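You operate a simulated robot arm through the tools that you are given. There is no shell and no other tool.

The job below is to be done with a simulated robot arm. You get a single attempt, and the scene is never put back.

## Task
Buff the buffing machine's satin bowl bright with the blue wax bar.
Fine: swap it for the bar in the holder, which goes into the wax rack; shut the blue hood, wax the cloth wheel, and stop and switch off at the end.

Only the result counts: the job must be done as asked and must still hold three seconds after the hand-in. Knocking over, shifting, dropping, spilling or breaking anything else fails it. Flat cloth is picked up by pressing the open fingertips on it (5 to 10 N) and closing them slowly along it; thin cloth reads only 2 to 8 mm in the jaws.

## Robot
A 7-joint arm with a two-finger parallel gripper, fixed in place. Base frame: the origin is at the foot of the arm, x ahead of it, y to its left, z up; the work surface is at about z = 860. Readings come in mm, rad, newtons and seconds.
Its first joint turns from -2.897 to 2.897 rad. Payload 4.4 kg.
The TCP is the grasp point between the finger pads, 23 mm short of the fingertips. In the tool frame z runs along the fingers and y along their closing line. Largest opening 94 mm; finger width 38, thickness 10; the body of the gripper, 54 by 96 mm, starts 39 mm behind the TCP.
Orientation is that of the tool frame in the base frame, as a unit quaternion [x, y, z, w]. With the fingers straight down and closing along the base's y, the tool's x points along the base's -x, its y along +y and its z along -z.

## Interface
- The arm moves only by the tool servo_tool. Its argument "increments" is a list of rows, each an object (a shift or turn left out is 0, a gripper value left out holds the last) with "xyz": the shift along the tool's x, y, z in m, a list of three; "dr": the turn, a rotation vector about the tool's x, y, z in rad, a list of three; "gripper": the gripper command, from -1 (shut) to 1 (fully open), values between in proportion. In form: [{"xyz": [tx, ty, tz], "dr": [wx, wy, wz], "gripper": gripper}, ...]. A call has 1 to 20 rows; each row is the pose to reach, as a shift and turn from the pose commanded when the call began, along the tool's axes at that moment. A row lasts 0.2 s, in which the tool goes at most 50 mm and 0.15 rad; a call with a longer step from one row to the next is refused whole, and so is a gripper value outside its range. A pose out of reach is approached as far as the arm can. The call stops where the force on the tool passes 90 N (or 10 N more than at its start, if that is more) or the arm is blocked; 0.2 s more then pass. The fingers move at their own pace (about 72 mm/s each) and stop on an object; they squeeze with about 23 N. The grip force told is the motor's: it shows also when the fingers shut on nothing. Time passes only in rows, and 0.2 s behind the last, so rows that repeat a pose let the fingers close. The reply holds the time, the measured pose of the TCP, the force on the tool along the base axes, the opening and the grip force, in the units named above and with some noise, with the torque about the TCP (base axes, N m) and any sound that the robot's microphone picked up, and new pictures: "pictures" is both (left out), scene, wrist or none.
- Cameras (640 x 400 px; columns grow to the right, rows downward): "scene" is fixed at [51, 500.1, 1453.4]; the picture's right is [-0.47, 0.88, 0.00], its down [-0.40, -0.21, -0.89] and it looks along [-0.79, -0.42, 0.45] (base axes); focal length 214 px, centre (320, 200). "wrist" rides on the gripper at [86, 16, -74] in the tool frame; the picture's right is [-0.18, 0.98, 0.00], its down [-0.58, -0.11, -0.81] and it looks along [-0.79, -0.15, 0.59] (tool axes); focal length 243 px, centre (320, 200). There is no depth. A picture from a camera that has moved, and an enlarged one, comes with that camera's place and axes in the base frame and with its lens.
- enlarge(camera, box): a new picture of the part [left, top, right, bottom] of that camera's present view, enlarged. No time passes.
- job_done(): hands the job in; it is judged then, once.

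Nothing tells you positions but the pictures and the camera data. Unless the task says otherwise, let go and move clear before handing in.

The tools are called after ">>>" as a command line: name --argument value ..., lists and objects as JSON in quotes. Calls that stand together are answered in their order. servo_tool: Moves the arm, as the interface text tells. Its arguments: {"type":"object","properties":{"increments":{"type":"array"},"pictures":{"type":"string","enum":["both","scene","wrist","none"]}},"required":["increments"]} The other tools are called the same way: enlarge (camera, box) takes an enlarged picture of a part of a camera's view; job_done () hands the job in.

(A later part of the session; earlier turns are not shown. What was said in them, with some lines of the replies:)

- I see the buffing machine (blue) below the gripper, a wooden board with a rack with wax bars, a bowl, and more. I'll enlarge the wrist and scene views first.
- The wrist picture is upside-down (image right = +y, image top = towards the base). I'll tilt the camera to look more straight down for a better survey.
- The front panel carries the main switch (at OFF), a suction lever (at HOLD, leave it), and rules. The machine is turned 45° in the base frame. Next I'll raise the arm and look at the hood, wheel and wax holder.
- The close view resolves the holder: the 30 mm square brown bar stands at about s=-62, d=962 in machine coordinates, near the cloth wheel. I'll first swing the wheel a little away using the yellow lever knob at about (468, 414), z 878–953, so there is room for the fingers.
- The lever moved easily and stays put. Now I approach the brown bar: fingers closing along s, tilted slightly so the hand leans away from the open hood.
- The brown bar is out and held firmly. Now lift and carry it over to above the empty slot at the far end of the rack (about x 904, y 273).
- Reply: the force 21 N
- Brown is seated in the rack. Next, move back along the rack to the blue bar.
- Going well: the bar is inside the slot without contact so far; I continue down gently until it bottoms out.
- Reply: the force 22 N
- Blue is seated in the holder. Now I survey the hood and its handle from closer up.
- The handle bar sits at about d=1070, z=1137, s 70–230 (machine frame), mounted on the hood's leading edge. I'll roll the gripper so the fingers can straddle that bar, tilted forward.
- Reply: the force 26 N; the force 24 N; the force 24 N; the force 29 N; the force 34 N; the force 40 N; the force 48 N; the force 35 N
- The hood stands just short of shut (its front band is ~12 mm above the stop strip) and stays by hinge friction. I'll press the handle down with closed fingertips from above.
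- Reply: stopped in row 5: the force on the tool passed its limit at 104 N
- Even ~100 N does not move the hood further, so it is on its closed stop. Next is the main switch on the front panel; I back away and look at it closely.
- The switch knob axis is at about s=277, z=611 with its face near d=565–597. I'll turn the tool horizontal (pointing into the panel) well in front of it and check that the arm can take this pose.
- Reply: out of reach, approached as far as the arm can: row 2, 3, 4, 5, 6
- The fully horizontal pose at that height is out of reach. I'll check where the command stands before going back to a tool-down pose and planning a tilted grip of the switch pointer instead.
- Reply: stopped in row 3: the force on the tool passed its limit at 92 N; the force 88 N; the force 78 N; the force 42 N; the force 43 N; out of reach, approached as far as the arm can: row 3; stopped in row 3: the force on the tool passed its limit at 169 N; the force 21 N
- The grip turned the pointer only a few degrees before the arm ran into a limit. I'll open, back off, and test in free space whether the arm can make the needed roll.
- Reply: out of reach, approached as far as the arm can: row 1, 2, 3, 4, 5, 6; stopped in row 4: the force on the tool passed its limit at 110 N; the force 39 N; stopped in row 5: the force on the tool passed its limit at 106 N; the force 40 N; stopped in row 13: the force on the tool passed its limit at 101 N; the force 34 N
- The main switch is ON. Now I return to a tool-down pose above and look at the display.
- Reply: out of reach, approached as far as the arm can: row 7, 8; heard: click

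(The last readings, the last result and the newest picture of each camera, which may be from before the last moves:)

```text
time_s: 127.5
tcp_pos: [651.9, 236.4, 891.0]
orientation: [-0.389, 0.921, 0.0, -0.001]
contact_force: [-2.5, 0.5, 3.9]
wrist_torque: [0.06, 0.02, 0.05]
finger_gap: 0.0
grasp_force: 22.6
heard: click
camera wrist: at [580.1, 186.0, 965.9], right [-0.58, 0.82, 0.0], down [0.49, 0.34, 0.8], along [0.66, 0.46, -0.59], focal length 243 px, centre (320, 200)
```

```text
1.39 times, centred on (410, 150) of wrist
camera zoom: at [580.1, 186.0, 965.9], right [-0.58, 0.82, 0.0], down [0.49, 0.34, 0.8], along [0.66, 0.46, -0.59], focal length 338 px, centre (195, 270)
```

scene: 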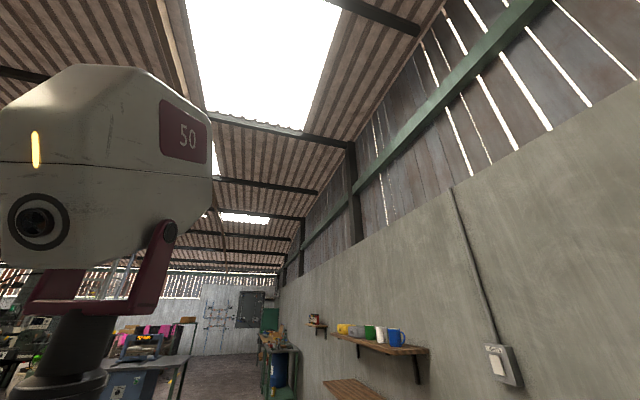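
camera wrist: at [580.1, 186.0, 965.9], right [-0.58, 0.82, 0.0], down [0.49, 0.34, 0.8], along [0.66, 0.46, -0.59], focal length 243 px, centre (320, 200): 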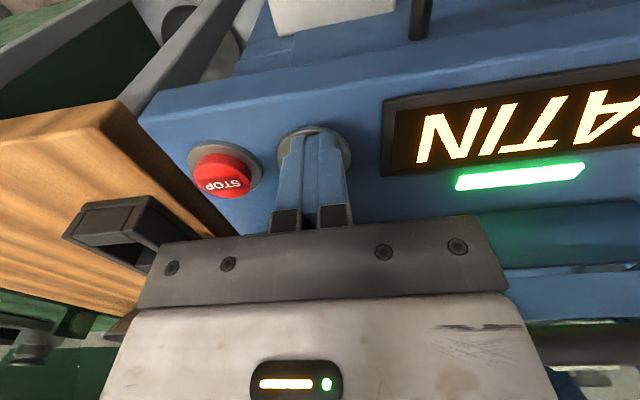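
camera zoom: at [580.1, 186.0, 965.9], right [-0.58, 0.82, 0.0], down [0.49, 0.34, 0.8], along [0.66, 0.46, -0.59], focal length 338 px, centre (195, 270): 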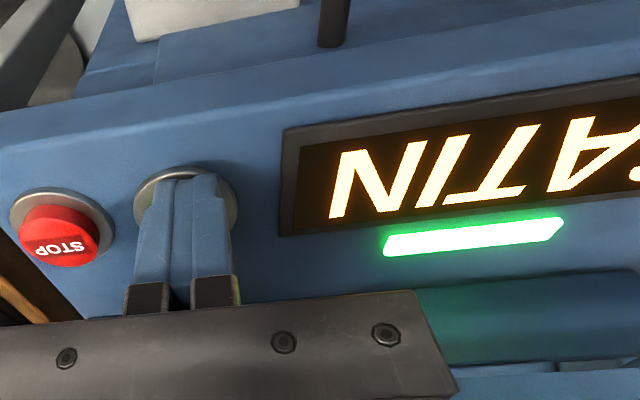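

START was accepted (click, green lamp lit). Next, over to the lever knob to move the wheel against the blue wax.

>>> servo_tool --increments '[{"xyz": [0, 0, -0.045]}, {"xyz": [0, 0, -0.09]}, {"xyz": [0, 0, -0.125], "gripper": 0.1}, {"xyz": [0, 0.045, -0.125]}, {"xyz": [0, 0.09, -0.125]}, {"xyz": [0, 0.135, -0.125]}, {"xyz": [0, 0.18, -0.125]}, {"xyz": [0, 0.225, -0.125]}, {"xyz": [0, 0.27, -0.125]}, {"xyz": [0, 0.303, -0.125]}, {"xyz": [0, 0.303, -0.125]}]' --pictures "wrist"

```text
time_s: 129.8
tcp_pos: [435.8, 448.2, 1019.4]
orientation: [-0.389, 0.921, 0.0, -0.002]
contact_force: [0.1, -0.4, -0.3]
wrist_torque: [0.0, -0.01, -0.02]
finger_gap: 51.5
grasp_force: 0.1
camera wrist: at [364.2, 397.7, 1094.2], right [-0.58, 0.82, 0.0], down [0.49, 0.34, 0.8], along [0.66, 0.46, -0.59], focal length 243 px, centre (320, 200)
```

wrist: 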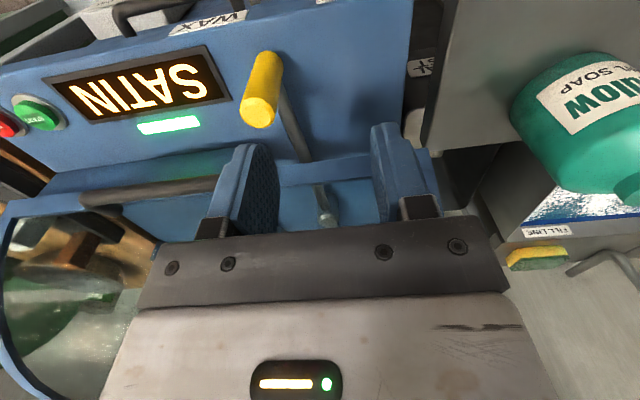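

>>> servo_tool --increments '[{"xyz": [0, -0.042, 0]}, {"xyz": [0, -0.042, 0.035]}, {"xyz": [0, -0.042, 0.07]}, {"xyz": [0, -0.042, 0.085]}, {"xyz": [0, -0.042, 0.085]}]' --pictures "wrist"

```text
time_s: 131.1
tcp_pos: [464.4, 418.6, 931.4]
orientation: [-0.389, 0.921, 0.001, 0.0]
contact_force: [0.4, 0.2, 0.9]
wrist_torque: [0.01, -0.01, -0.03]
finger_gap: 51.7
grasp_force: 0.2
camera wrist: at [392.9, 368.2, 1006.5], right [-0.58, 0.82, 0.0], down [0.49, 0.34, 0.8], along [0.66, 0.46, -0.59], focal length 243 px, centre (320, 200)
```

wrist: 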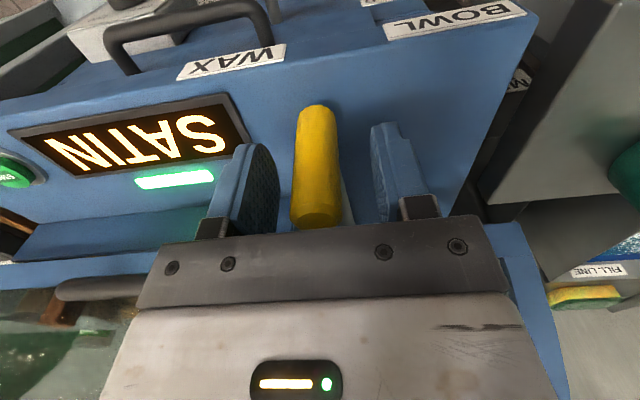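

>>> servo_tool --increments '[{"xyz": [0, -0.01, 0]}, {"xyz": [-0.001, -0.02, 0]}, {"xyz": [-0.002, -0.03, 0]}, {"xyz": [-0.003, -0.04, 0]}, {"xyz": [-0.004, -0.048, 0]}, {"xyz": [-0.005, -0.054, 0]}]' --pictures "wrist"

```text
time_s: 132.4
tcp_pos: [506.7, 384.5, 932.1]
orientation: [-0.389, 0.921, 0.001, -0.002]
contact_force: [-29.9, 12.1, 0.3]
wrist_torque: [-0.2, -0.42, 0.42]
finger_gap: 65.3
grasp_force: 15.4
camera wrist: at [435.0, 334.4, 1006.6], right [-0.58, 0.82, 0.0], down [0.49, 0.34, 0.8], along [0.66, 0.46, -0.6], focal length 243 px, centre (320, 200)
```

wrist: 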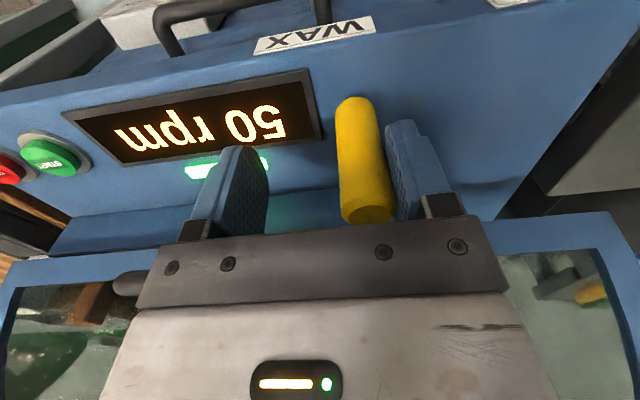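

>>> servo_tool --increments '[{"xyz": [0, 0.004, 0]}, {"xyz": [0, 0.008, 0]}, {"xyz": [0, 0.008, 0]}, {"xyz": [0, 0.008, 0]}]' --pictures "wrist"

```text
time_s: 133.4
tcp_pos: [502.4, 389.4, 931.8]
orientation: [-0.389, 0.921, 0.001, -0.001]
contact_force: [-0.7, 1.9, 0.6]
wrist_torque: [-0.04, 0.02, 0.0]
finger_gap: 52.6
grasp_force: 1.1
camera wrist: at [430.3, 339.3, 1007.1], right [-0.58, 0.82, 0.0], down [0.49, 0.34, 0.8], along [0.66, 0.46, -0.59], focal length 243 px, centre (320, 200)
```

wrist: 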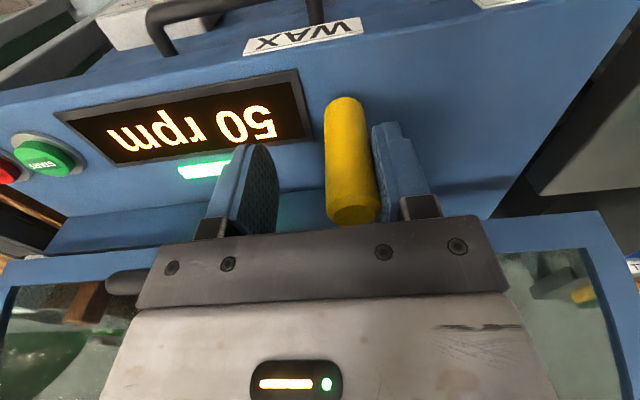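

>>> servo_tool --increments '[{"xyz": [0, -0.002, 0]}, {"xyz": [0, -0.003, 0]}, {"xyz": [0, -0.003, 0]}, {"xyz": [0, -0.003, 0]}, {"xyz": [0, -0.003, 0]}, {"xyz": [0, -0.003, 0]}, {"xyz": [0, -0.003, 0]}, {"xyz": [0, -0.003, 0]}]' --pictures "wrist"

```text
time_s: 135.2
tcp_pos: [503.4, 386.6, 932.6]
orientation: [-0.388, 0.922, 0.0, -0.002]
contact_force: [-6.2, 11.6, -0.7]
wrist_torque: [-0.2, -0.08, -0.07]
finger_gap: 57.6
grasp_force: 6.3
camera wrist: at [432.1, 337.2, 1006.9], right [-0.58, 0.82, 0.0], down [0.49, 0.34, 0.8], along [0.66, 0.46, -0.59], focal length 243 px, centre (320, 200)
```

wrist: 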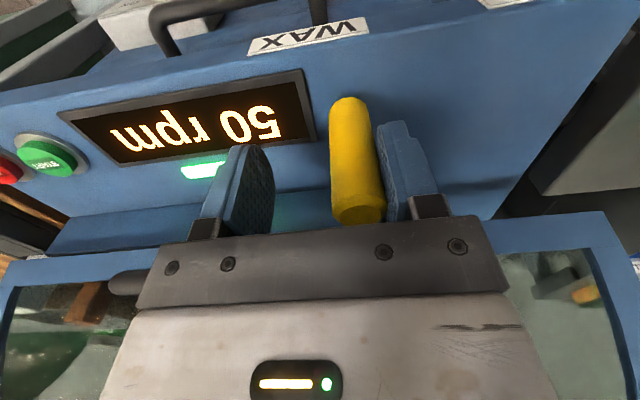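

>>> servo_tool --increments '[{"xyz": [0, 0, 0]}, {"xyz": [0, 0, 0]}, {"xyz": [0, 0, 0]}, {"xyz": [0, 0, 0]}, {"xyz": [0, 0, 0]}, {"xyz": [0, 0, 0]}, {"xyz": [0, 0, 0]}, {"xyz": [0, 0, 0]}, {"xyz": [0, 0, 0]}, {"xyz": [0, 0, 0]}, {"xyz": [0, 0, 0]}, {"xyz": [0, 0, 0]}, {"xyz": [0, 0, 0]}, {"xyz": [0, 0, 0]}, {"xyz": [0, 0, 0]}]' --pictures "wrist"

```text
time_s: 138.4
tcp_pos: [505.1, 386.8, 932.0]
orientation: [-0.39, 0.921, 0.0, -0.003]
contact_force: [-8.4, 11.2, -0.9]
wrist_torque: [-0.26, -0.04, -0.09]
finger_gap: 57.5
grasp_force: 6.0
camera wrist: at [432.1, 337.2, 1006.9], right [-0.58, 0.82, 0.0], down [0.49, 0.34, 0.8], along [0.66, 0.46, -0.59], focal length 243 px, centre (320, 200)
```

wrist: 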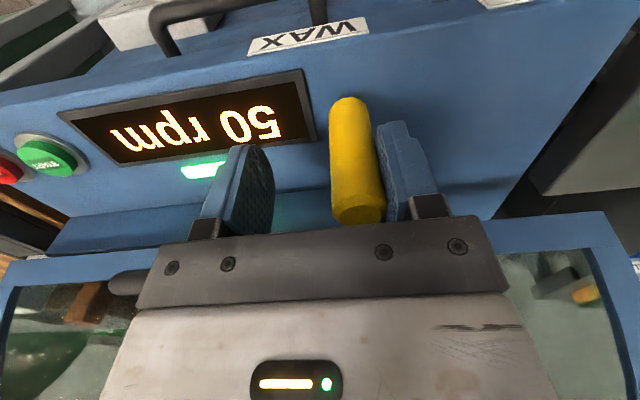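

>>> servo_tool --increments '[{"xyz": [0, 0.008, 0]}, {"xyz": [0, 0.008, -0.045]}, {"xyz": [0, 0.008, -0.09]}, {"xyz": [0, 0.015, -0.13], "dr": [0, -0.1, 0]}, {"xyz": [0, 0.025, -0.16], "dr": [0, -0.2, 0]}, {"xyz": [0, 0.025, -0.16], "dr": [0, -0.2, 0]}]' --pictures "wrist"

>>> enlarge --camera "wrist" --box '[160, 60, 460, 240]'

```text
time_s: 139.8
tcp_pos: [487.7, 404.8, 1094.3]
orientation: [-0.386, 0.917, 0.04, 0.09]
contact_force: [-0.8, 1.1, -0.2]
wrist_torque: [0.0, 0.02, -0.02]
finger_gap: 51.6
grasp_force: 0.2
camera wrist: at [406.0, 345.1, 1149.7], right [-0.58, 0.81, 0.04], down [0.37, 0.22, 0.9], along [0.73, 0.54, -0.42], focal length 243 px, centre (320, 200)
```

wrist: 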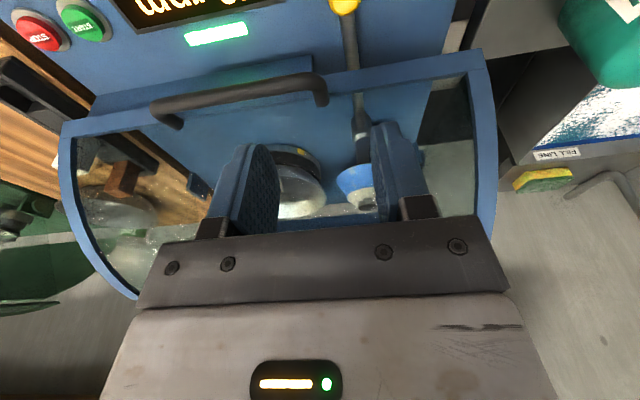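

```text
2.13 times, centred on (310, 150) of wrist
camera zoom: at [406.0, 345.1, 1149.7], right [-0.58, 0.81, 0.04], down [0.37, 0.22, 0.9], along [0.73, 0.54, -0.42], focal length 518 px, centre (341, 307)
```

zoom: 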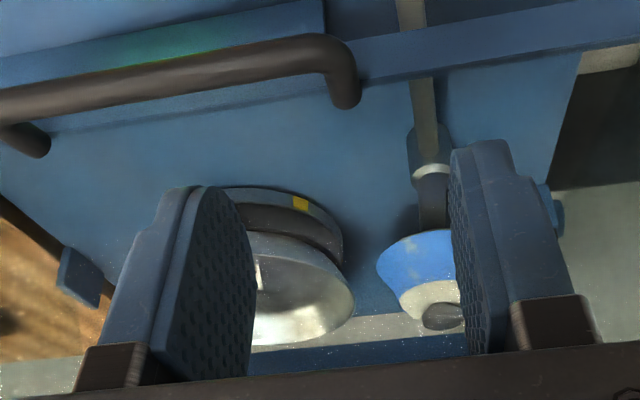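

>>> enlarge --camera "wrist" --box '[325, 150, 385, 220]'

>>> enlarge --camera "wrist" --box '[100, 0, 300, 50]'

```text
5.71 times, centred on (355, 185) of wrist
camera zoom: at [406.0, 345.1, 1149.7], right [-0.58, 0.81, 0.04], down [0.37, 0.22, 0.9], along [0.73, 0.54, -0.42], focal length 1386 px, centre (120, 286)
```

zoom: 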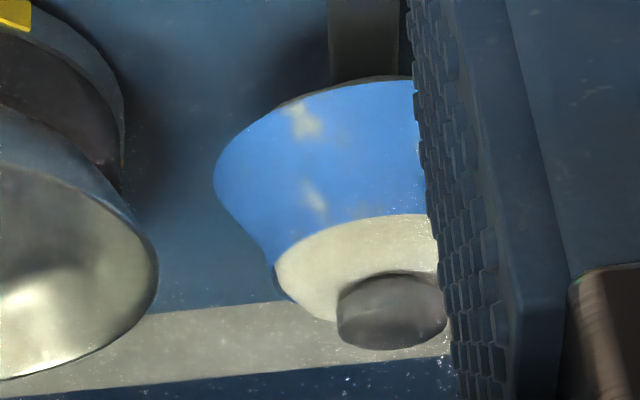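

```text
3.20 times, centred on (200, 25) of wrist
camera zoom: at [406.0, 345.1, 1149.7], right [-0.58, 0.81, 0.04], down [0.37, 0.22, 0.9], along [0.73, 0.54, -0.42], focal length 776 px, centre (704, 760)
```

zoom: 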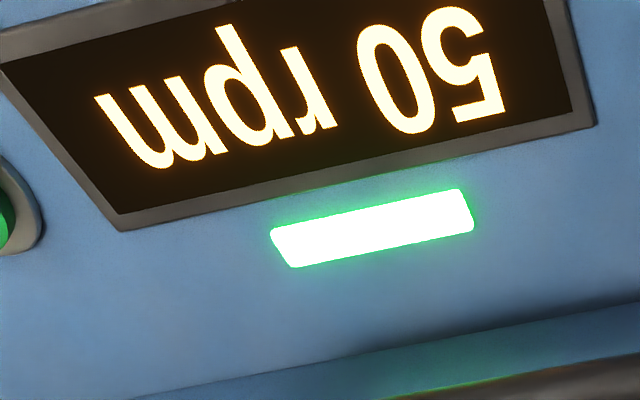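

>>> servo_tool --increments '[{"xyz": [0.006, 0.013, 0.016], "dr": [0, 0.1, 0]}, {"xyz": [0.0126, 0.0256, 0.032], "dr": [0, 0.2, 0]}, {"xyz": [0.0126, 0.0256, 0.032], "dr": [0, 0.2, 0]}]' --pictures "none"

>>> servo_tool --increments '[{"xyz": [0, 0, 0.04]}, {"xyz": [0, 0, 0.08]}, {"xyz": [0, 0, 0.11]}, {"xyz": [0, 0, 0.127]}, {"xyz": [0, 0, 0.127]}]' --pictures "wrist"

```text
time_s: 140.7
tcp_pos: [464.6, 420.7, 1057.9]
orientation: [-0.389, 0.921, 0.0, -0.002]
contact_force: [-0.1, -0.1, 0.3]
wrist_torque: [0.04, 0.04, -0.01]
finger_gap: 51.9
grasp_force: 0.0
```

```text
time_s: 141.8
tcp_pos: [463.8, 419.3, 932.4]
orientation: [-0.388, 0.921, 0.001, -0.001]
contact_force: [0.1, 0.8, 0.5]
wrist_torque: [0.0, 0.0, 0.0]
finger_gap: 51.9
grasp_force: 0.0
camera wrist: at [391.7, 368.4, 1006.7], right [-0.58, 0.82, 0.0], down [0.49, 0.34, 0.8], along [0.66, 0.46, -0.59], focal length 243 px, centre (320, 200)
```

wrist: 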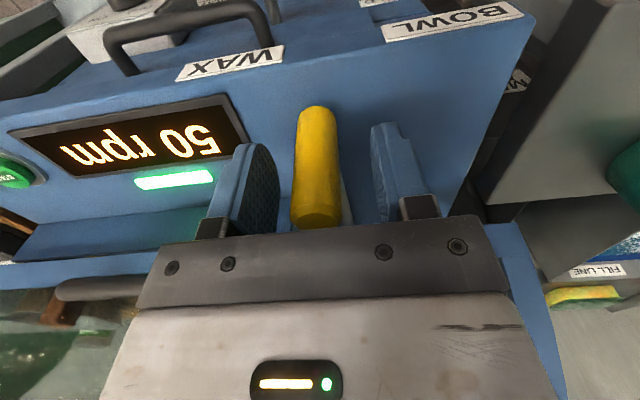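

>>> servo_tool --increments '[{"xyz": [0, 0.01, 0]}, {"xyz": [0, 0.02, 0]}, {"xyz": [0, 0.03, 0]}, {"xyz": [0, 0.04, 0]}, {"xyz": [0, 0.048, 0]}, {"xyz": [-0.001, 0.054, 0]}, {"xyz": [-0.001, 0.054, 0]}]' --pictures "wrist"

```text
time_s: 143.4
tcp_pos: [424.6, 456.5, 932.2]
orientation: [-0.389, 0.921, 0.001, -0.001]
contact_force: [0.8, -1.7, -1.5]
wrist_torque: [-0.05, 0.0, -0.05]
finger_gap: 52.5
grasp_force: 0.9
camera wrist: at [353.0, 406.6, 1006.4], right [-0.58, 0.82, 0.0], down [0.49, 0.34, 0.8], along [0.66, 0.46, -0.59], focal length 243 px, centre (320, 200)
```

wrist: 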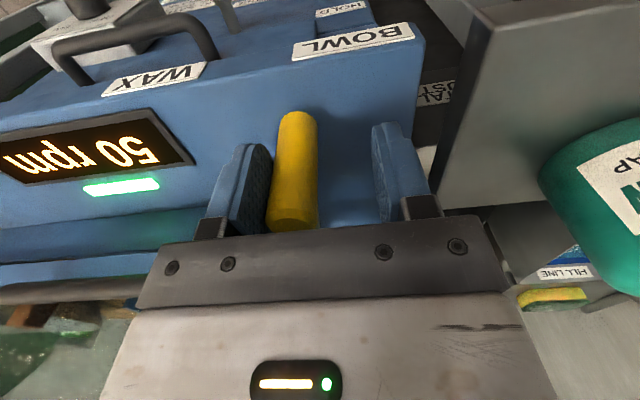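

>>> servo_tool --increments '[{"xyz": [-0.001, 0.006, 0]}, {"xyz": [-0.002, 0.012, 0]}, {"xyz": [-0.003, 0.018, 0]}, {"xyz": [-0.004, 0.024, 0]}, {"xyz": [-0.004, 0.024, 0]}]' --pictures "wrist"

```text
time_s: 144.7
tcp_pos: [410.6, 477.2, 932.0]
orientation: [-0.389, 0.921, 0.0, -0.003]
contact_force: [1.6, -2.0, -0.1]
wrist_torque: [-0.03, -0.05, -0.03]
finger_gap: 52.9
grasp_force: 1.1
camera wrist: at [338.5, 427.3, 1006.5], right [-0.58, 0.82, 0.0], down [0.49, 0.34, 0.8], along [0.66, 0.46, -0.59], focal length 243 px, centre (320, 200)
```

wrist: 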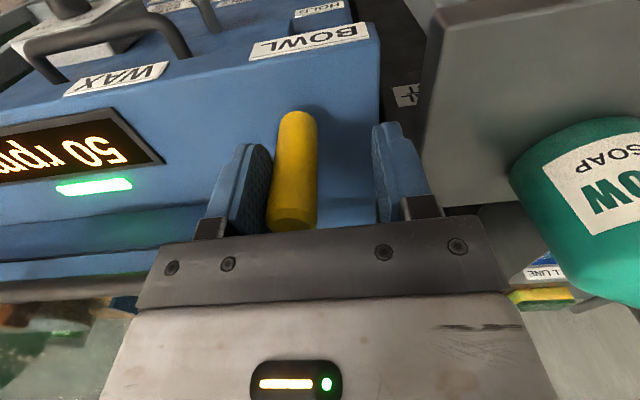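

>>> servo_tool --increments '[{"xyz": [-0.001, 0.006, 0]}, {"xyz": [-0.002, 0.012, 0]}, {"xyz": [-0.003, 0.017, 0]}, {"xyz": [-0.003, 0.017, 0]}]' --pictures "wrist"

```text
time_s: 145.7
tcp_pos: [401.4, 491.9, 930.9]
orientation: [-0.388, 0.922, 0.001, -0.002]
contact_force: [7.5, -16.2, 3.4]
wrist_torque: [-0.39, -0.22, -0.29]
finger_gap: 59.1
grasp_force: 8.3
camera wrist: at [329.4, 440.6, 1006.0], right [-0.58, 0.82, 0.0], down [0.49, 0.34, 0.8], along [0.66, 0.46, -0.59], focal length 243 px, centre (320, 200)
```

wrist: 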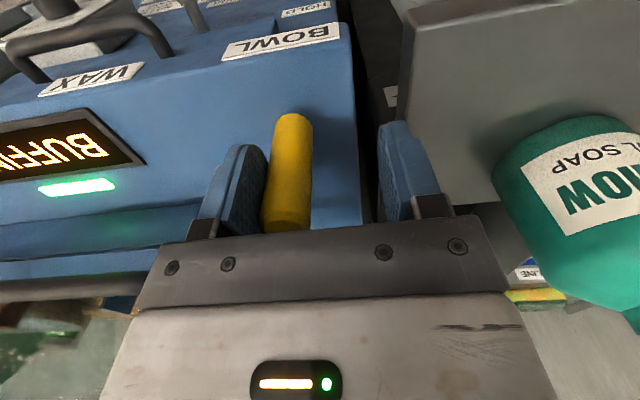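

>>> servo_tool --increments '[{"xyz": [0, 0, 0]}, {"xyz": [0, 0, 0]}, {"xyz": [0, 0, 0]}, {"xyz": [0, 0, 0]}, {"xyz": [0, 0, 0]}, {"xyz": [0, 0, 0]}, {"xyz": [0, 0, 0]}, {"xyz": [0, 0, 0]}, {"xyz": [0, 0, 0]}, {"xyz": [0, 0, 0]}, {"xyz": [0, 0, 0]}, {"xyz": [0, 0, 0]}, {"xyz": [0, 0, 0]}, {"xyz": [0, 0, 0]}, {"xyz": [0, 0, 0]}, {"xyz": [0, 0, 0]}, {"xyz": [0, 0, 0]}, {"xyz": [0, 0, 0]}, {"xyz": [0, 0, 0]}]' --pictures "wrist"

>>> enlarge --camera "wrist" --box '[0, 80, 200, 230]'

```text
time_s: 149.7
tcp_pos: [400.7, 490.7, 931.6]
orientation: [-0.388, 0.922, 0.001, -0.003]
contact_force: [7.7, -16.9, -3.0]
wrist_torque: [-0.24, 0.0, -0.25]
finger_gap: 59.2
grasp_force: 9.2
camera wrist: at [329.3, 440.8, 1006.0], right [-0.58, 0.82, 0.0], down [0.49, 0.34, 0.8], along [0.66, 0.46, -0.59], focal length 243 px, centre (320, 200)
```

wrist: 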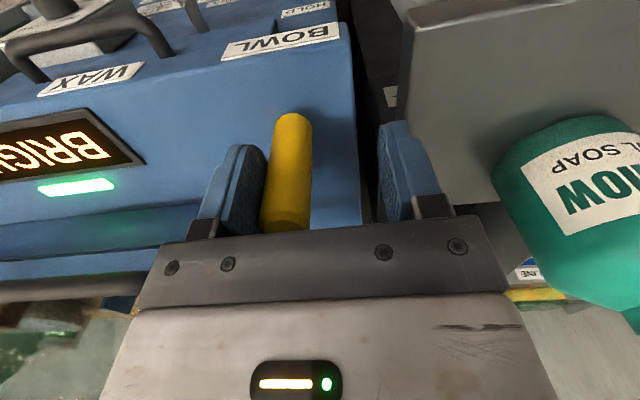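

```text
2.67 times, centred on (100, 155) of wrist
camera zoom: at [329.3, 440.8, 1006.0], right [-0.58, 0.82, 0.0], down [0.49, 0.34, 0.8], along [0.66, 0.46, -0.59], focal length 647 px, centre (907, 320)
```

zoom: 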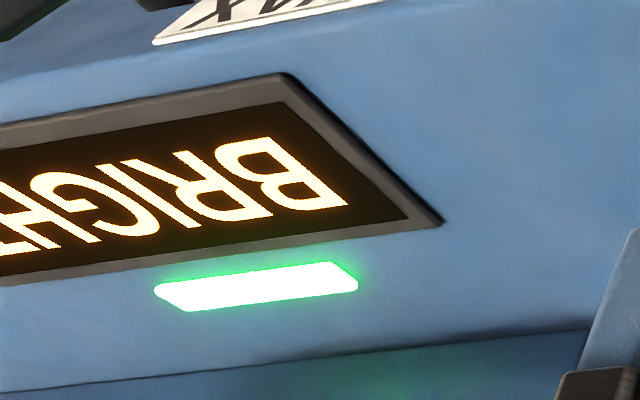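

"BRIGHT" – the bowl is done. I let the lever go back to neutral right away and go to STOP.

>>> servo_tool --increments '[{"xyz": [0.003, -0.02, 0]}, {"xyz": [0.006, -0.045, 0]}, {"xyz": [0.008, -0.07, 0]}, {"xyz": [0.008, -0.085, 0]}, {"xyz": [0.008, -0.09, -0.045]}, {"xyz": [0.008, -0.09, -0.09]}, {"xyz": [0.008, -0.09, -0.11], "gripper": -1}]' --pictures "wrist"

```text
time_s: 151.2
tcp_pos: [460.7, 423.0, 1042.7]
orientation: [-0.389, 0.921, 0.001, -0.002]
contact_force: [0.7, 0.5, -0.3]
wrist_torque: [0.0, 0.01, 0.01]
finger_gap: 0.3
grasp_force: 4.6
camera wrist: at [388.6, 372.6, 1116.6], right [-0.58, 0.82, 0.0], down [0.49, 0.34, 0.8], along [0.66, 0.46, -0.59], focal length 243 px, centre (320, 200)
```

wrist: 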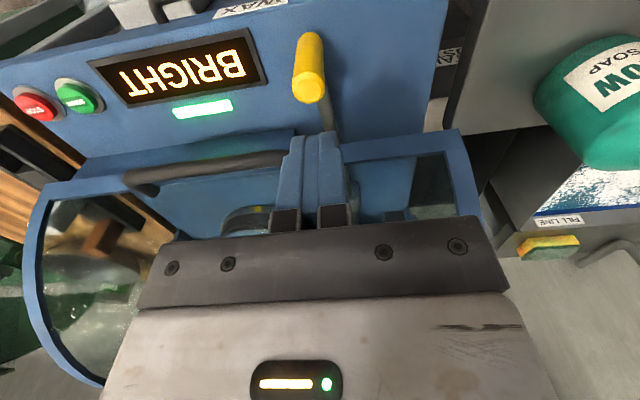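

>>> servo_tool --increments '[{"xyz": [0, -0.045, 0]}, {"xyz": [0, -0.09, 0]}, {"xyz": [0, -0.135, 0]}, {"xyz": [0, -0.18, 0]}, {"xyz": [0, -0.225, 0]}, {"xyz": [0, -0.27, 0]}, {"xyz": [0, -0.31, 0]}, {"xyz": [0, -0.321, 0.03]}, {"xyz": [0, -0.321, 0.07]}, {"xyz": [0, -0.321, 0.11]}, {"xyz": [0, -0.321, 0.125]}, {"xyz": [0, -0.321, 0.125]}]' --pictures "wrist"

```text
time_s: 153.8
tcp_pos: [690.5, 196.9, 915.5]
orientation: [-0.388, 0.921, 0.0, -0.003]
contact_force: [0.7, -0.5, 1.0]
wrist_torque: [-0.01, 0.01, 0.01]
finger_gap: 0.1
grasp_force: 23.1
camera wrist: at [617.7, 147.2, 990.5], right [-0.58, 0.82, 0.0], down [0.49, 0.34, 0.8], along [0.66, 0.46, -0.59], focal length 243 px, centre (320, 200)
```

wrist: 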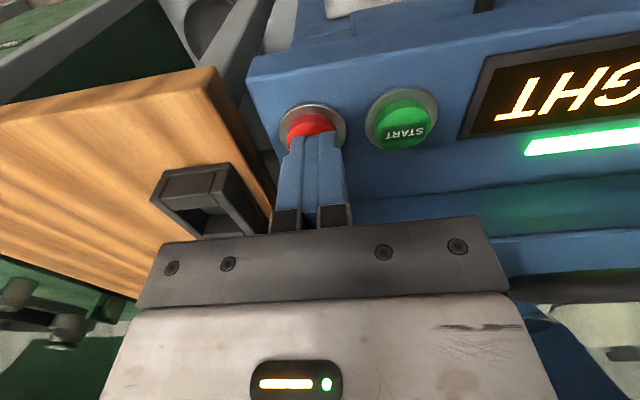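

>>> servo_tool --increments '[{"xyz": [0, 0, 0.006]}, {"xyz": [0, 0, 0.012]}, {"xyz": [0, 0, 0.017]}, {"xyz": [0, 0, 0.021]}, {"xyz": [0, 0, 0.024]}, {"xyz": [0, 0, 0.026]}, {"xyz": [0, 0, 0.026]}]' --pictures "wrist"

```text
time_s: 155.4
tcp_pos: [690.3, 199.0, 889.3]
orientation: [-0.388, 0.921, 0.001, -0.001]
contact_force: [-6.5, -5.1, 23.4]
wrist_torque: [-0.01, -0.05, 0.03]
finger_gap: 0.0
grasp_force: 22.9
heard: click
camera wrist: at [618.0, 148.1, 964.7], right [-0.58, 0.82, 0.0], down [0.49, 0.34, 0.81], along [0.66, 0.46, -0.59], focal length 243 px, centre (320, 200)
```

wrist: 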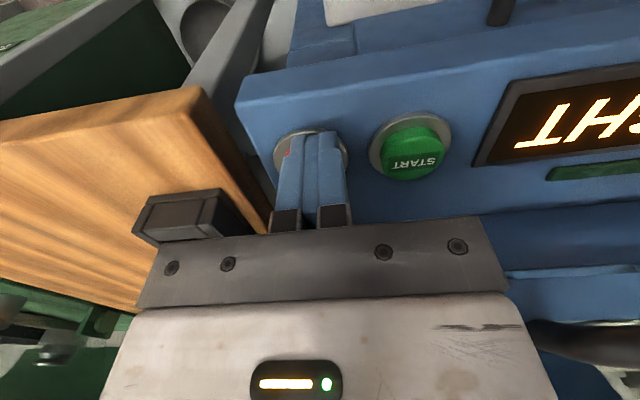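

STOP registered (click, lamp off). Now to the main switch to turn it OFF, using the same reachable tilted pose.

>>> servo_tool --increments '[{"xyz": [0, 0, -0.045]}, {"xyz": [0, 0, -0.09]}, {"xyz": [0, 0, -0.12]}, {"xyz": [0.045, 0.012, -0.12]}, {"xyz": [0.09, 0.025, -0.12]}, {"xyz": [0.135, 0.037, -0.12]}, {"xyz": [0.18, 0.049, -0.12]}, {"xyz": [0.225, 0.061, -0.12]}, {"xyz": [0.27, 0.074, -0.12]}, {"xyz": [0.31, 0.085, -0.11], "dr": [0, 0, 0.006]}, {"xyz": [0.326, 0.089, -0.07], "dr": [0, 0, 0.012]}, {"xyz": [0.326, 0.089, -0.03], "dr": [0, 0, 0.012]}, {"xyz": [0.326, 0.089, 0.009], "dr": [0, 0, 0.012]}, {"xyz": [0.326, 0.089, 0.009], "dr": [0, 0, 0.012]}]' --pictures "none"

```text
time_s: 158.4
tcp_pos: [398.6, 29.3, 882.6]
orientation: [-0.384, 0.923, 0.001, -0.001]
contact_force: [0.2, -0.1, -0.3]
wrist_torque: [0.0, -0.01, -0.05]
finger_gap: 0.0
grasp_force: 22.6
```

>>> servo_tool --increments '[{"xyz": [-0.0253, 0.0027, 0.0285], "dr": [0.094, -0.0826, -0.0342]}, {"xyz": [-0.0506, 0.0054, 0.0569], "dr": [0.188, -0.1653, -0.0684]}, {"xyz": [-0.0758, 0.008, 0.0854], "dr": [0.282, -0.2479, -0.1026]}, {"xyz": [-0.1011, 0.0107, 0.1139], "dr": [0.376, -0.3306, -0.1369]}, {"xyz": [-0.1264, 0.0134, 0.1423], "dr": [0.47, -0.4132, -0.1711]}, {"xyz": [-0.1517, 0.0161, 0.1708], "dr": [0.564, -0.4958, -0.2053]}, {"xyz": [-0.1769, 0.0187, 0.1992], "dr": [0.658, -0.5785, -0.2395]}, {"xyz": [-0.2022, 0.0214, 0.2277], "dr": [0.752, -0.6611, -0.2737]}, {"xyz": [-0.2022, 0.0214, 0.2277], "dr": [0.752, -0.6611, -0.2737]}, {"xyz": [-0.2022, 0.0214, 0.2277], "dr": [0.752, -0.6611, -0.2737]}]' --pictures "wrist"

```text
time_s: 160.7
tcp_pos: [524.5, 183.5, 654.9]
orientation: [-0.455, 0.752, -0.211, 0.428]
contact_force: [0.0, 0.2, 0.4]
wrist_torque: [0.02, 0.03, 0.0]
finger_gap: 0.2
grasp_force: 22.8
camera wrist: at [434.3, 111.7, 643.3], right [-0.45, 0.65, -0.61], down [-0.49, 0.39, 0.78], along [0.74, 0.65, 0.14], focal length 243 px, centre (320, 200)
```

wrist: 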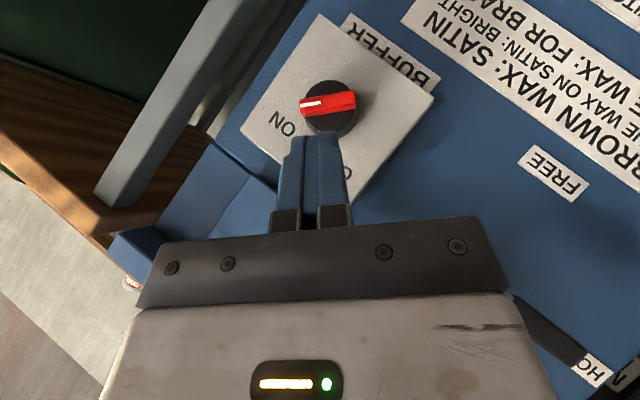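

>>> servo_tool --increments '[{"xyz": [0.012, -0.0063, 0.0246]}, {"xyz": [0.0243, -0.0125, 0.0491]}, {"xyz": [0.0365, -0.0188, 0.0737]}, {"xyz": [0.0365, -0.0188, 0.0737]}, {"xyz": [0.0265, -0.0188, 0.0822]}, {"xyz": [0.0162, -0.0188, 0.0907]}, {"xyz": [0.0162, -0.0188, 0.0907]}]' --pictures "wrist"

>>> enlarge --camera "wrist" --box '[240, 60, 400, 240]'

```text
time_s: 162.2
tcp_pos: [607.4, 166.8, 608.9]
orientation: [-0.454, 0.753, -0.21, 0.428]
contact_force: [0.6, -0.2, 0.2]
wrist_torque: [0.02, 0.02, 0.0]
finger_gap: 0.0
grasp_force: 23.4
camera wrist: at [517.1, 95.4, 599.6], right [-0.45, 0.65, -0.61], down [-0.49, 0.39, 0.78], along [0.74, 0.65, 0.14], focal length 243 px, centre (320, 200)
```

wrist: 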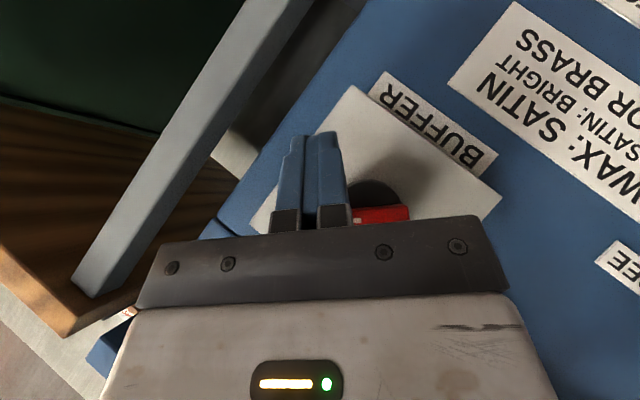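

```text
2.22 times, centred on (320, 150) of wrist
camera zoom: at [517.1, 95.4, 599.6], right [-0.45, 0.65, -0.61], down [-0.49, 0.39, 0.78], along [0.74, 0.65, 0.14], focal length 539 px, centre (320, 311)
```

zoom: 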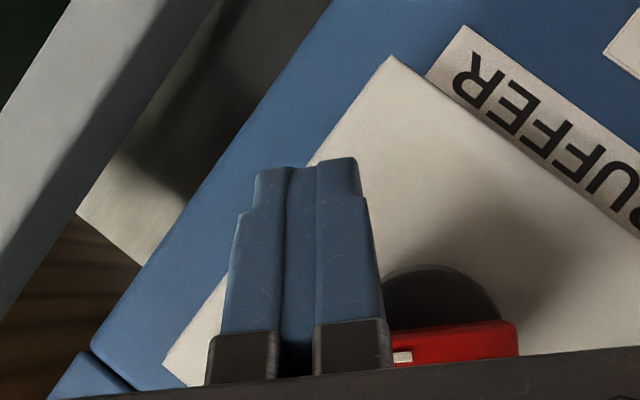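

>>> servo_tool --increments '[{"xyz": [-0.0027, 0, -0.0037]}, {"xyz": [-0.0054, -0.0005, -0.0074]}, {"xyz": [-0.0066, -0.0008, -0.0088]}, {"xyz": [-0.0078, -0.0011, -0.0103]}, {"xyz": [-0.009, -0.0013, -0.0117]}, {"xyz": [-0.0102, -0.0016, -0.0132]}, {"xyz": [-0.0102, -0.0016, -0.0132]}]' --pictures "wrist"

>>> enlarge --camera "wrist" --box '[240, 60, 440, 240]'

```text
time_s: 163.8
tcp_pos: [598.6, 174.7, 622.1]
orientation: [-0.454, 0.754, -0.209, 0.426]
contact_force: [-38.3, -42.9, -3.5]
wrist_torque: [-0.17, 0.11, 0.48]
finger_gap: 0.1
grasp_force: 22.9
camera wrist: at [507.1, 102.1, 611.7], right [-0.46, 0.65, -0.61], down [-0.49, 0.39, 0.78], along [0.74, 0.65, 0.14], focal length 243 px, centre (320, 200)
```

wrist: 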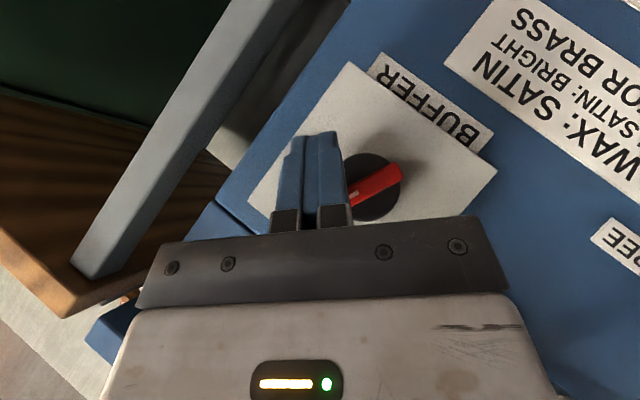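

```text
2.22 times, centred on (340, 150) of wrist
camera zoom: at [507.1, 102.1, 611.7], right [-0.46, 0.65, -0.61], down [-0.49, 0.39, 0.78], along [0.74, 0.65, 0.14], focal length 539 px, centre (276, 311)
```

zoom: 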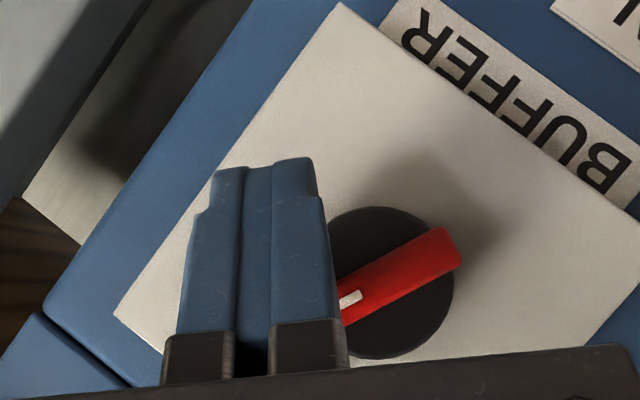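

>>> servo_tool --increments '[{"xyz": [0.0012, 0, -0.001]}, {"xyz": [-0.001, 0.001, -0.0035]}, {"xyz": [-0.0029, 0.0019, -0.0058]}, {"xyz": [-0.0044, 0.003, -0.0075]}, {"xyz": [-0.0059, 0.0042, -0.0093]}, {"xyz": [-0.0059, 0.0042, -0.0093]}]' --pictures "wrist"

>>> enlarge --camera "wrist" --box '[240, 60, 440, 240]'

```text
time_s: 165.2
tcp_pos: [594.0, 179.9, 631.0]
orientation: [-0.452, 0.752, -0.212, 0.43]
contact_force: [-6.9, -22.2, 13.6]
wrist_torque: [0.02, -0.17, -0.44]
finger_gap: 0.1
grasp_force: 22.7
stopped in row 6: the force on the tool passed its limit at 93 N (the readings are from after the stop); the commanded pose is now the measured one
camera wrist: at [503.4, 109.7, 619.8], right [-0.45, 0.65, -0.61], down [-0.49, 0.39, 0.78], along [0.75, 0.65, 0.15], focal length 243 px, centre (320, 200)
```

wrist: 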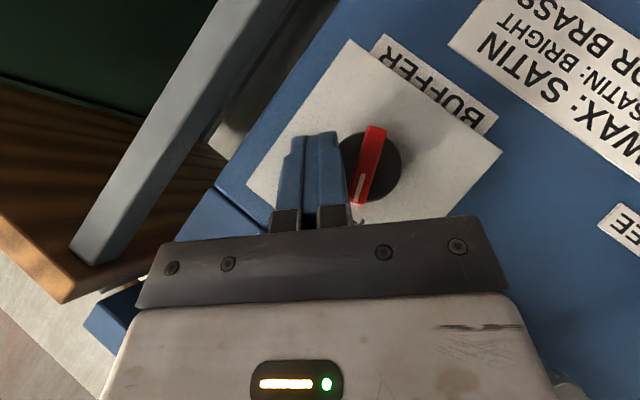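

```text
2.22 times, centred on (340, 150) of wrist
camera zoom: at [503.4, 109.7, 619.8], right [-0.45, 0.65, -0.61], down [-0.49, 0.39, 0.78], along [0.75, 0.65, 0.15], focal length 539 px, centre (276, 311)
```

zoom: 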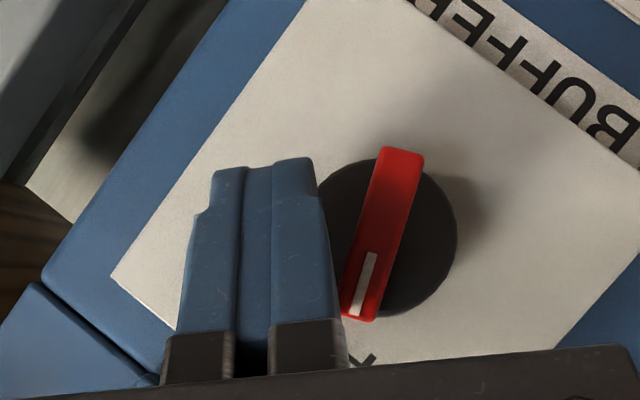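

>>> servo_tool --increments '[{"xyz": [0.0007, 0.0015, -0.0008]}, {"xyz": [0.0005, 0.003, -0.001]}, {"xyz": [0.0003, 0.0045, -0.0012]}, {"xyz": [0.0001, 0.006, -0.0014]}, {"xyz": [-0.0001, 0.0075, -0.0016]}, {"xyz": [-0.0002, 0.009, -0.0018]}, {"xyz": [-0.0004, 0.01, -0.002]}, {"xyz": [-0.0005, 0.011, -0.0022]}, {"xyz": [-0.0005, 0.012, -0.0022]}]' --pictures "wrist"

>>> enlarge --camera "wrist" --box '[240, 60, 440, 240]'

```text
time_s: 165.9
tcp_pos: [593.6, 181.9, 630.8]
orientation: [-0.448, 0.753, -0.213, 0.433]
contact_force: [-8.4, -27.3, 18.6]
wrist_torque: [0.09, -0.22, -0.57]
finger_gap: 0.0
grasp_force: 22.6
stopped in row 3: the force on the tool passed its limit at 98 N (the readings are from after the stop); the commanded pose is now the measured one
camera wrist: at [502.4, 110.8, 619.8], right [-0.44, 0.66, -0.61], down [-0.5, 0.39, 0.78], along [0.75, 0.65, 0.15], focal length 243 px, centre (320, 200)
```

wrist: 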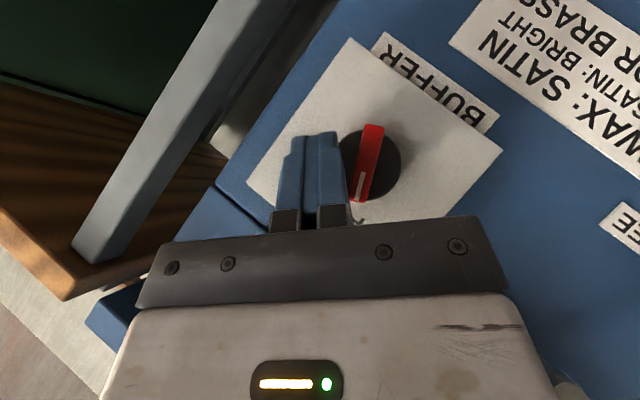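

```text
2.22 times, centred on (340, 150) of wrist
camera zoom: at [502.4, 110.8, 619.8], right [-0.44, 0.66, -0.61], down [-0.5, 0.39, 0.78], along [0.75, 0.65, 0.15], focal length 539 px, centre (276, 311)
```

zoom: 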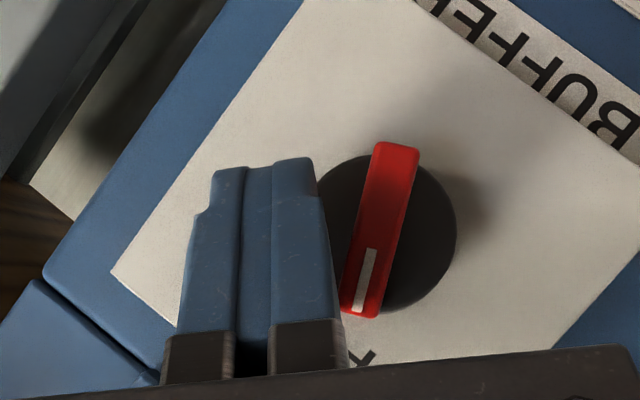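

>>> servo_tool --increments '[{"xyz": [0.0005, -0.001, -0.0024]}, {"xyz": [0.0005, 0.0, -0.0024]}, {"xyz": [0.0005, 0.0006, -0.0024]}, {"xyz": [0.0005, 0.0012, -0.0024]}, {"xyz": [0.0005, 0.0018, -0.0024]}, {"xyz": [0.0005, 0.0024, -0.0024]}, {"xyz": [0.0005, 0.003, -0.0024]}, {"xyz": [0.0005, 0.0036, -0.0024]}, {"xyz": [0.0005, 0.0042, -0.0024]}, {"xyz": [0.0005, 0.0048, -0.0024]}, {"xyz": [0.0005, 0.0054, -0.0024]}, {"xyz": [0.0005, 0.006, -0.0024]}, {"xyz": [0.0005, 0.0066, -0.0024]}, {"xyz": [0.0005, 0.0072, -0.0024]}, {"xyz": [0.0005, 0.0078, -0.0024]}, {"xyz": [0.0005, 0.0084, -0.0024]}, {"xyz": [0.0005, 0.009, -0.0024]}, {"xyz": [0.0005, 0.0096, -0.0024]}, {"xyz": [0.0005, 0.0102, -0.0024]}]' --pictures "wrist"

>>> enlarge --camera "wrist" --box '[240, 60, 440, 240]'

```text
time_s: 169.9
tcp_pos: [586.7, 186.4, 626.6]
orientation: [-0.448, 0.753, -0.214, 0.433]
contact_force: [1.2, -35.1, 39.8]
wrist_torque: [0.42, -0.58, -0.48]
finger_gap: 0.0
grasp_force: 22.7
camera wrist: at [496.8, 115.2, 614.7], right [-0.44, 0.66, -0.61], down [-0.5, 0.39, 0.78], along [0.75, 0.64, 0.16], focal length 243 px, centre (320, 200)
```

wrist: 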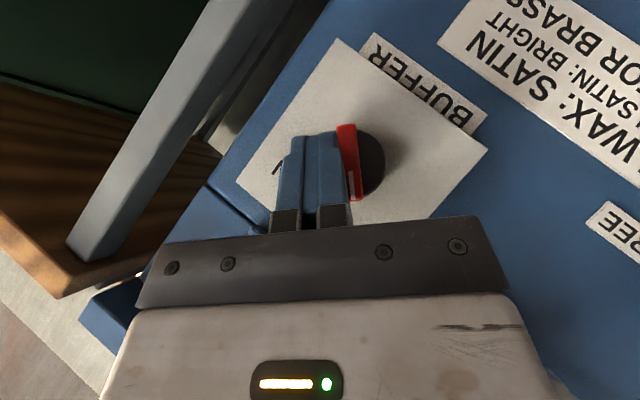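

```text
2.22 times, centred on (340, 150) of wrist
camera zoom: at [496.8, 115.2, 614.7], right [-0.44, 0.66, -0.61], down [-0.5, 0.39, 0.78], along [0.75, 0.64, 0.16], focal length 539 px, centre (276, 311)
```

zoom: 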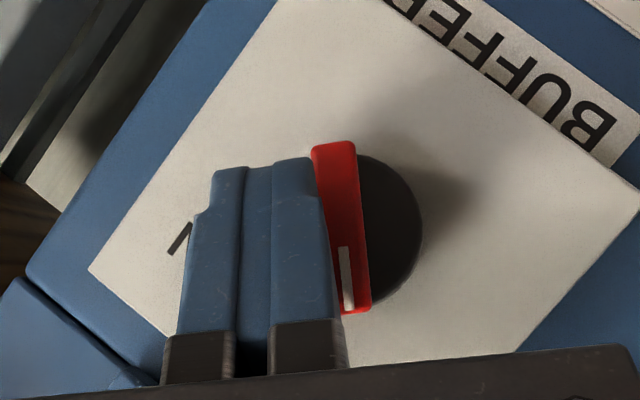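

>>> servo_tool --increments '[{"xyz": [0, -0.003, 0]}, {"xyz": [0, -0.004, -0.01]}, {"xyz": [0, -0.004, -0.03]}, {"xyz": [0, -0.004, -0.06]}, {"xyz": [0, -0.004, -0.1]}, {"xyz": [0, -0.004, -0.1]}]' --pictures "wrist"

>>> enlarge --camera "wrist" --box '[240, 0, 440, 160]'

```text
time_s: 171.3
tcp_pos: [501.3, 177.0, 681.1]
orientation: [-0.449, 0.752, -0.213, 0.432]
contact_force: [0.3, -0.6, -0.7]
wrist_torque: [0.0, -0.05, 0.03]
finger_gap: 0.0
grasp_force: 22.8
camera wrist: at [410.9, 106.2, 669.6], right [-0.44, 0.66, -0.61], down [-0.5, 0.39, 0.78], along [0.75, 0.65, 0.15], focal length 243 px, centre (320, 200)
```

wrist: 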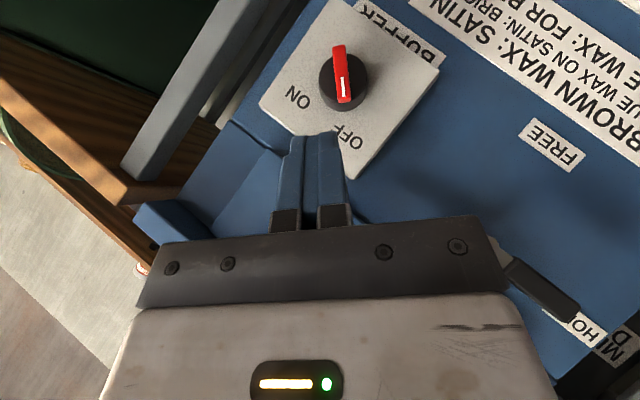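

```text
2.50 times, centred on (340, 80) of wrist
camera zoom: at [410.9, 106.2, 669.6], right [-0.44, 0.66, -0.61], down [-0.5, 0.39, 0.78], along [0.75, 0.65, 0.15], focal length 606 px, centre (270, 500)
```

zoom: 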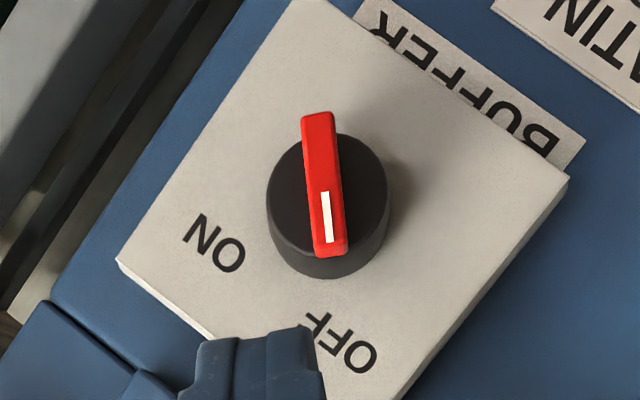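

The switch is back at OFF. I withdraw and check everything from above.

>>> servo_tool --increments '[{"xyz": [0.01, -0.009, -0.02], "dr": [-0.094, 0.0826, 0.0342]}, {"xyz": [0.014, -0.018, -0.035], "dr": [-0.188, 0.1653, 0.0684]}, {"xyz": [0.014, -0.03, -0.05], "dr": [-0.282, 0.2479, 0.1026]}, {"xyz": [0.01, -0.045, -0.065], "dr": [-0.376, 0.3306, 0.1369]}, {"xyz": [0.005, -0.06, -0.08], "dr": [-0.47, 0.4132, 0.1711]}, {"xyz": [0, -0.075, -0.095], "dr": [-0.564, 0.4958, 0.2053]}, {"xyz": [-0.005, -0.09, -0.11], "dr": [-0.658, 0.5785, 0.2395]}, {"xyz": [-0.01, -0.105, -0.125], "dr": [-0.752, 0.6611, 0.2737]}, {"xyz": [-0.01, -0.105, -0.125], "dr": [-0.752, 0.6611, 0.2737]}]' --pictures "none"

>>> servo_tool --increments '[{"xyz": [0, 0, -0.045]}, {"xyz": [0, 0, -0.09]}, {"xyz": [0, 0, -0.135]}, {"xyz": [0, 0, -0.18]}, {"xyz": [0, 0, -0.225]}, {"xyz": [0, 0, -0.27]}, {"xyz": [0, 0, -0.315]}, {"xyz": [0, 0, -0.36], "gripper": 1}, {"xyz": [0, 0, -0.4]}, {"xyz": [0, 0, -0.4]}]' --pictures "wrist"

```text
time_s: 173.3
tcp_pos: [456.2, 115.2, 828.3]
orientation: [-0.441, 0.897, -0.028, 0.001]
contact_force: [-2.1, 4.3, -0.1]
wrist_torque: [-0.18, -0.12, -0.13]
finger_gap: 0.2
grasp_force: 23.0
out of reach, approached as far as the arm can: row 7
```

```text
time_s: 175.5
tcp_pos: [450.3, 125.3, 1227.2]
orientation: [-0.379, 0.925, 0.001, 0.004]
contact_force: [0.2, -0.7, -0.1]
wrist_torque: [-0.04, -0.01, 0.01]
finger_gap: 94.1
grasp_force: 0.0
camera wrist: at [376.6, 75.2, 1300.7], right [-0.56, 0.83, 0.0], down [0.48, 0.33, 0.81], along [0.67, 0.45, -0.58], focal length 243 px, centre (320, 200)
```

wrist: 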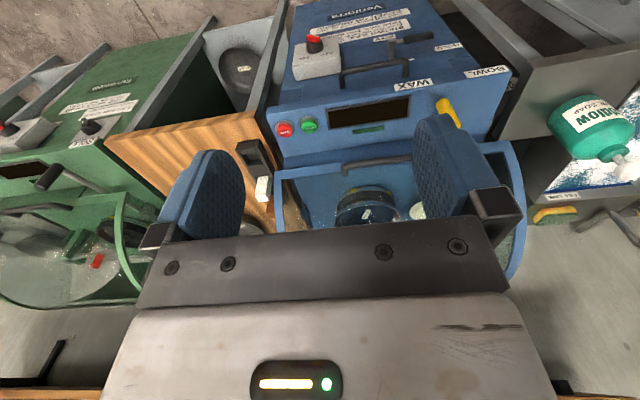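

>>> enlarge --camera "wrist" --box '[230, 90, 430, 235]'

>>> servo_tool --increments '[{"dr": [0, -0.14, 0]}, {"dr": [0, -0.28, 0]}, {"dr": [0, -0.4, 0]}, {"dr": [0, -0.4, 0]}]' --pictures "wrist"

>>> enlarge --camera "wrist" --box '[200, 0, 440, 180]'

```text
2.76 times, centred on (330, 162) of wrist
camera zoom: at [376.6, 75.2, 1300.7], right [-0.56, 0.83, 0.0], down [0.48, 0.33, 0.81], along [0.67, 0.45, -0.58], focal length 669 px, centre (292, 303)
```

zoom: 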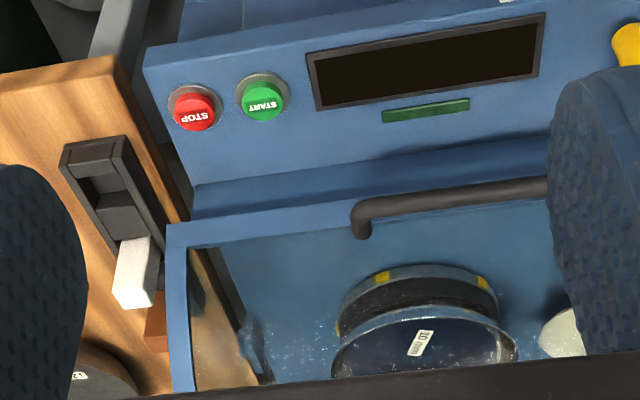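

```text
time_s: 176.5
tcp_pos: [449.8, 122.7, 1228.0]
orientation: [-0.373, 0.906, 0.075, 0.187]
contact_force: [0.2, 0.4, -0.3]
wrist_torque: [0.02, 0.01, 0.0]
finger_gap: 93.8
grasp_force: 0.1
camera wrist: at [360.3, 58.2, 1261.0], right [-0.57, 0.82, 0.07], down [0.23, 0.07, 0.97], along [0.79, 0.57, -0.23], focal length 243 px, centre (320, 200)
```

wrist: 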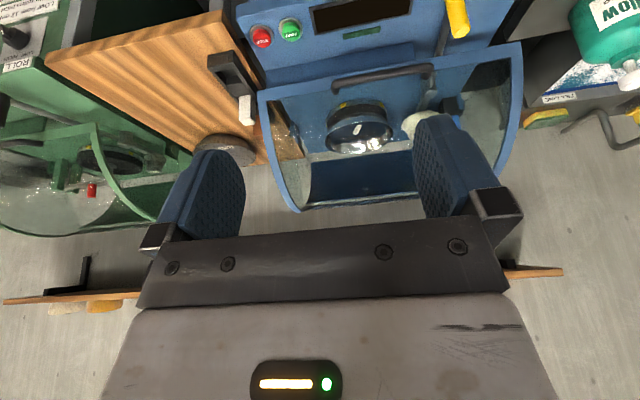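

```text
2.22 times, centred on (320, 90) of wrist
camera zoom: at [360.3, 58.2, 1261.0], right [-0.57, 0.82, 0.07], down [0.23, 0.07, 0.97], along [0.79, 0.57, -0.23], focal length 539 px, centre (320, 444)
```

zoom: 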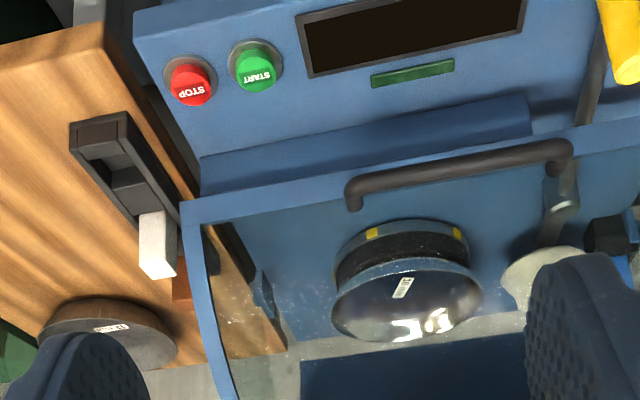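

The bowl is mirror-bright. The blue bar is in the holder, the brown bar is in the rack, the hood is shut, the display and lamp are dark, and the switch is at OFF. The arm is clear, so I hand in.

>>> job_done

```text
The job is handed in.
```

I buffed the satin bowl bright with the blue wax bar and handed the job in. The reply confirmed only that it was received, not whether it passed.

- **Wax bars:** the blue bar is in the machine's holder and the brown bar is in the wax rack.
- **Hood:** it is shut. It stopped against its closed stop, and START was accepted with it in that position.
- **Wheel and bowl:** I waxed the cloth wheel until it looked blue, with a few light spots left. I then held it on the bowl until the display read "BRIGHT", and let the lever go back to neutral.
- **Shutdown:** I pressed STOP (it clicked and the lamp went out) and turned the main switch to OFF; the display is dark.

While pressing the handle and turning the switch, the force on the tool passed its limit and stopped the move several times, at up to about 169 N. I saw nothing knocked over, shifted or damaged in the final pictures. The suction lever was still at HOLD when I last saw it, and the arm had let go and was clear.
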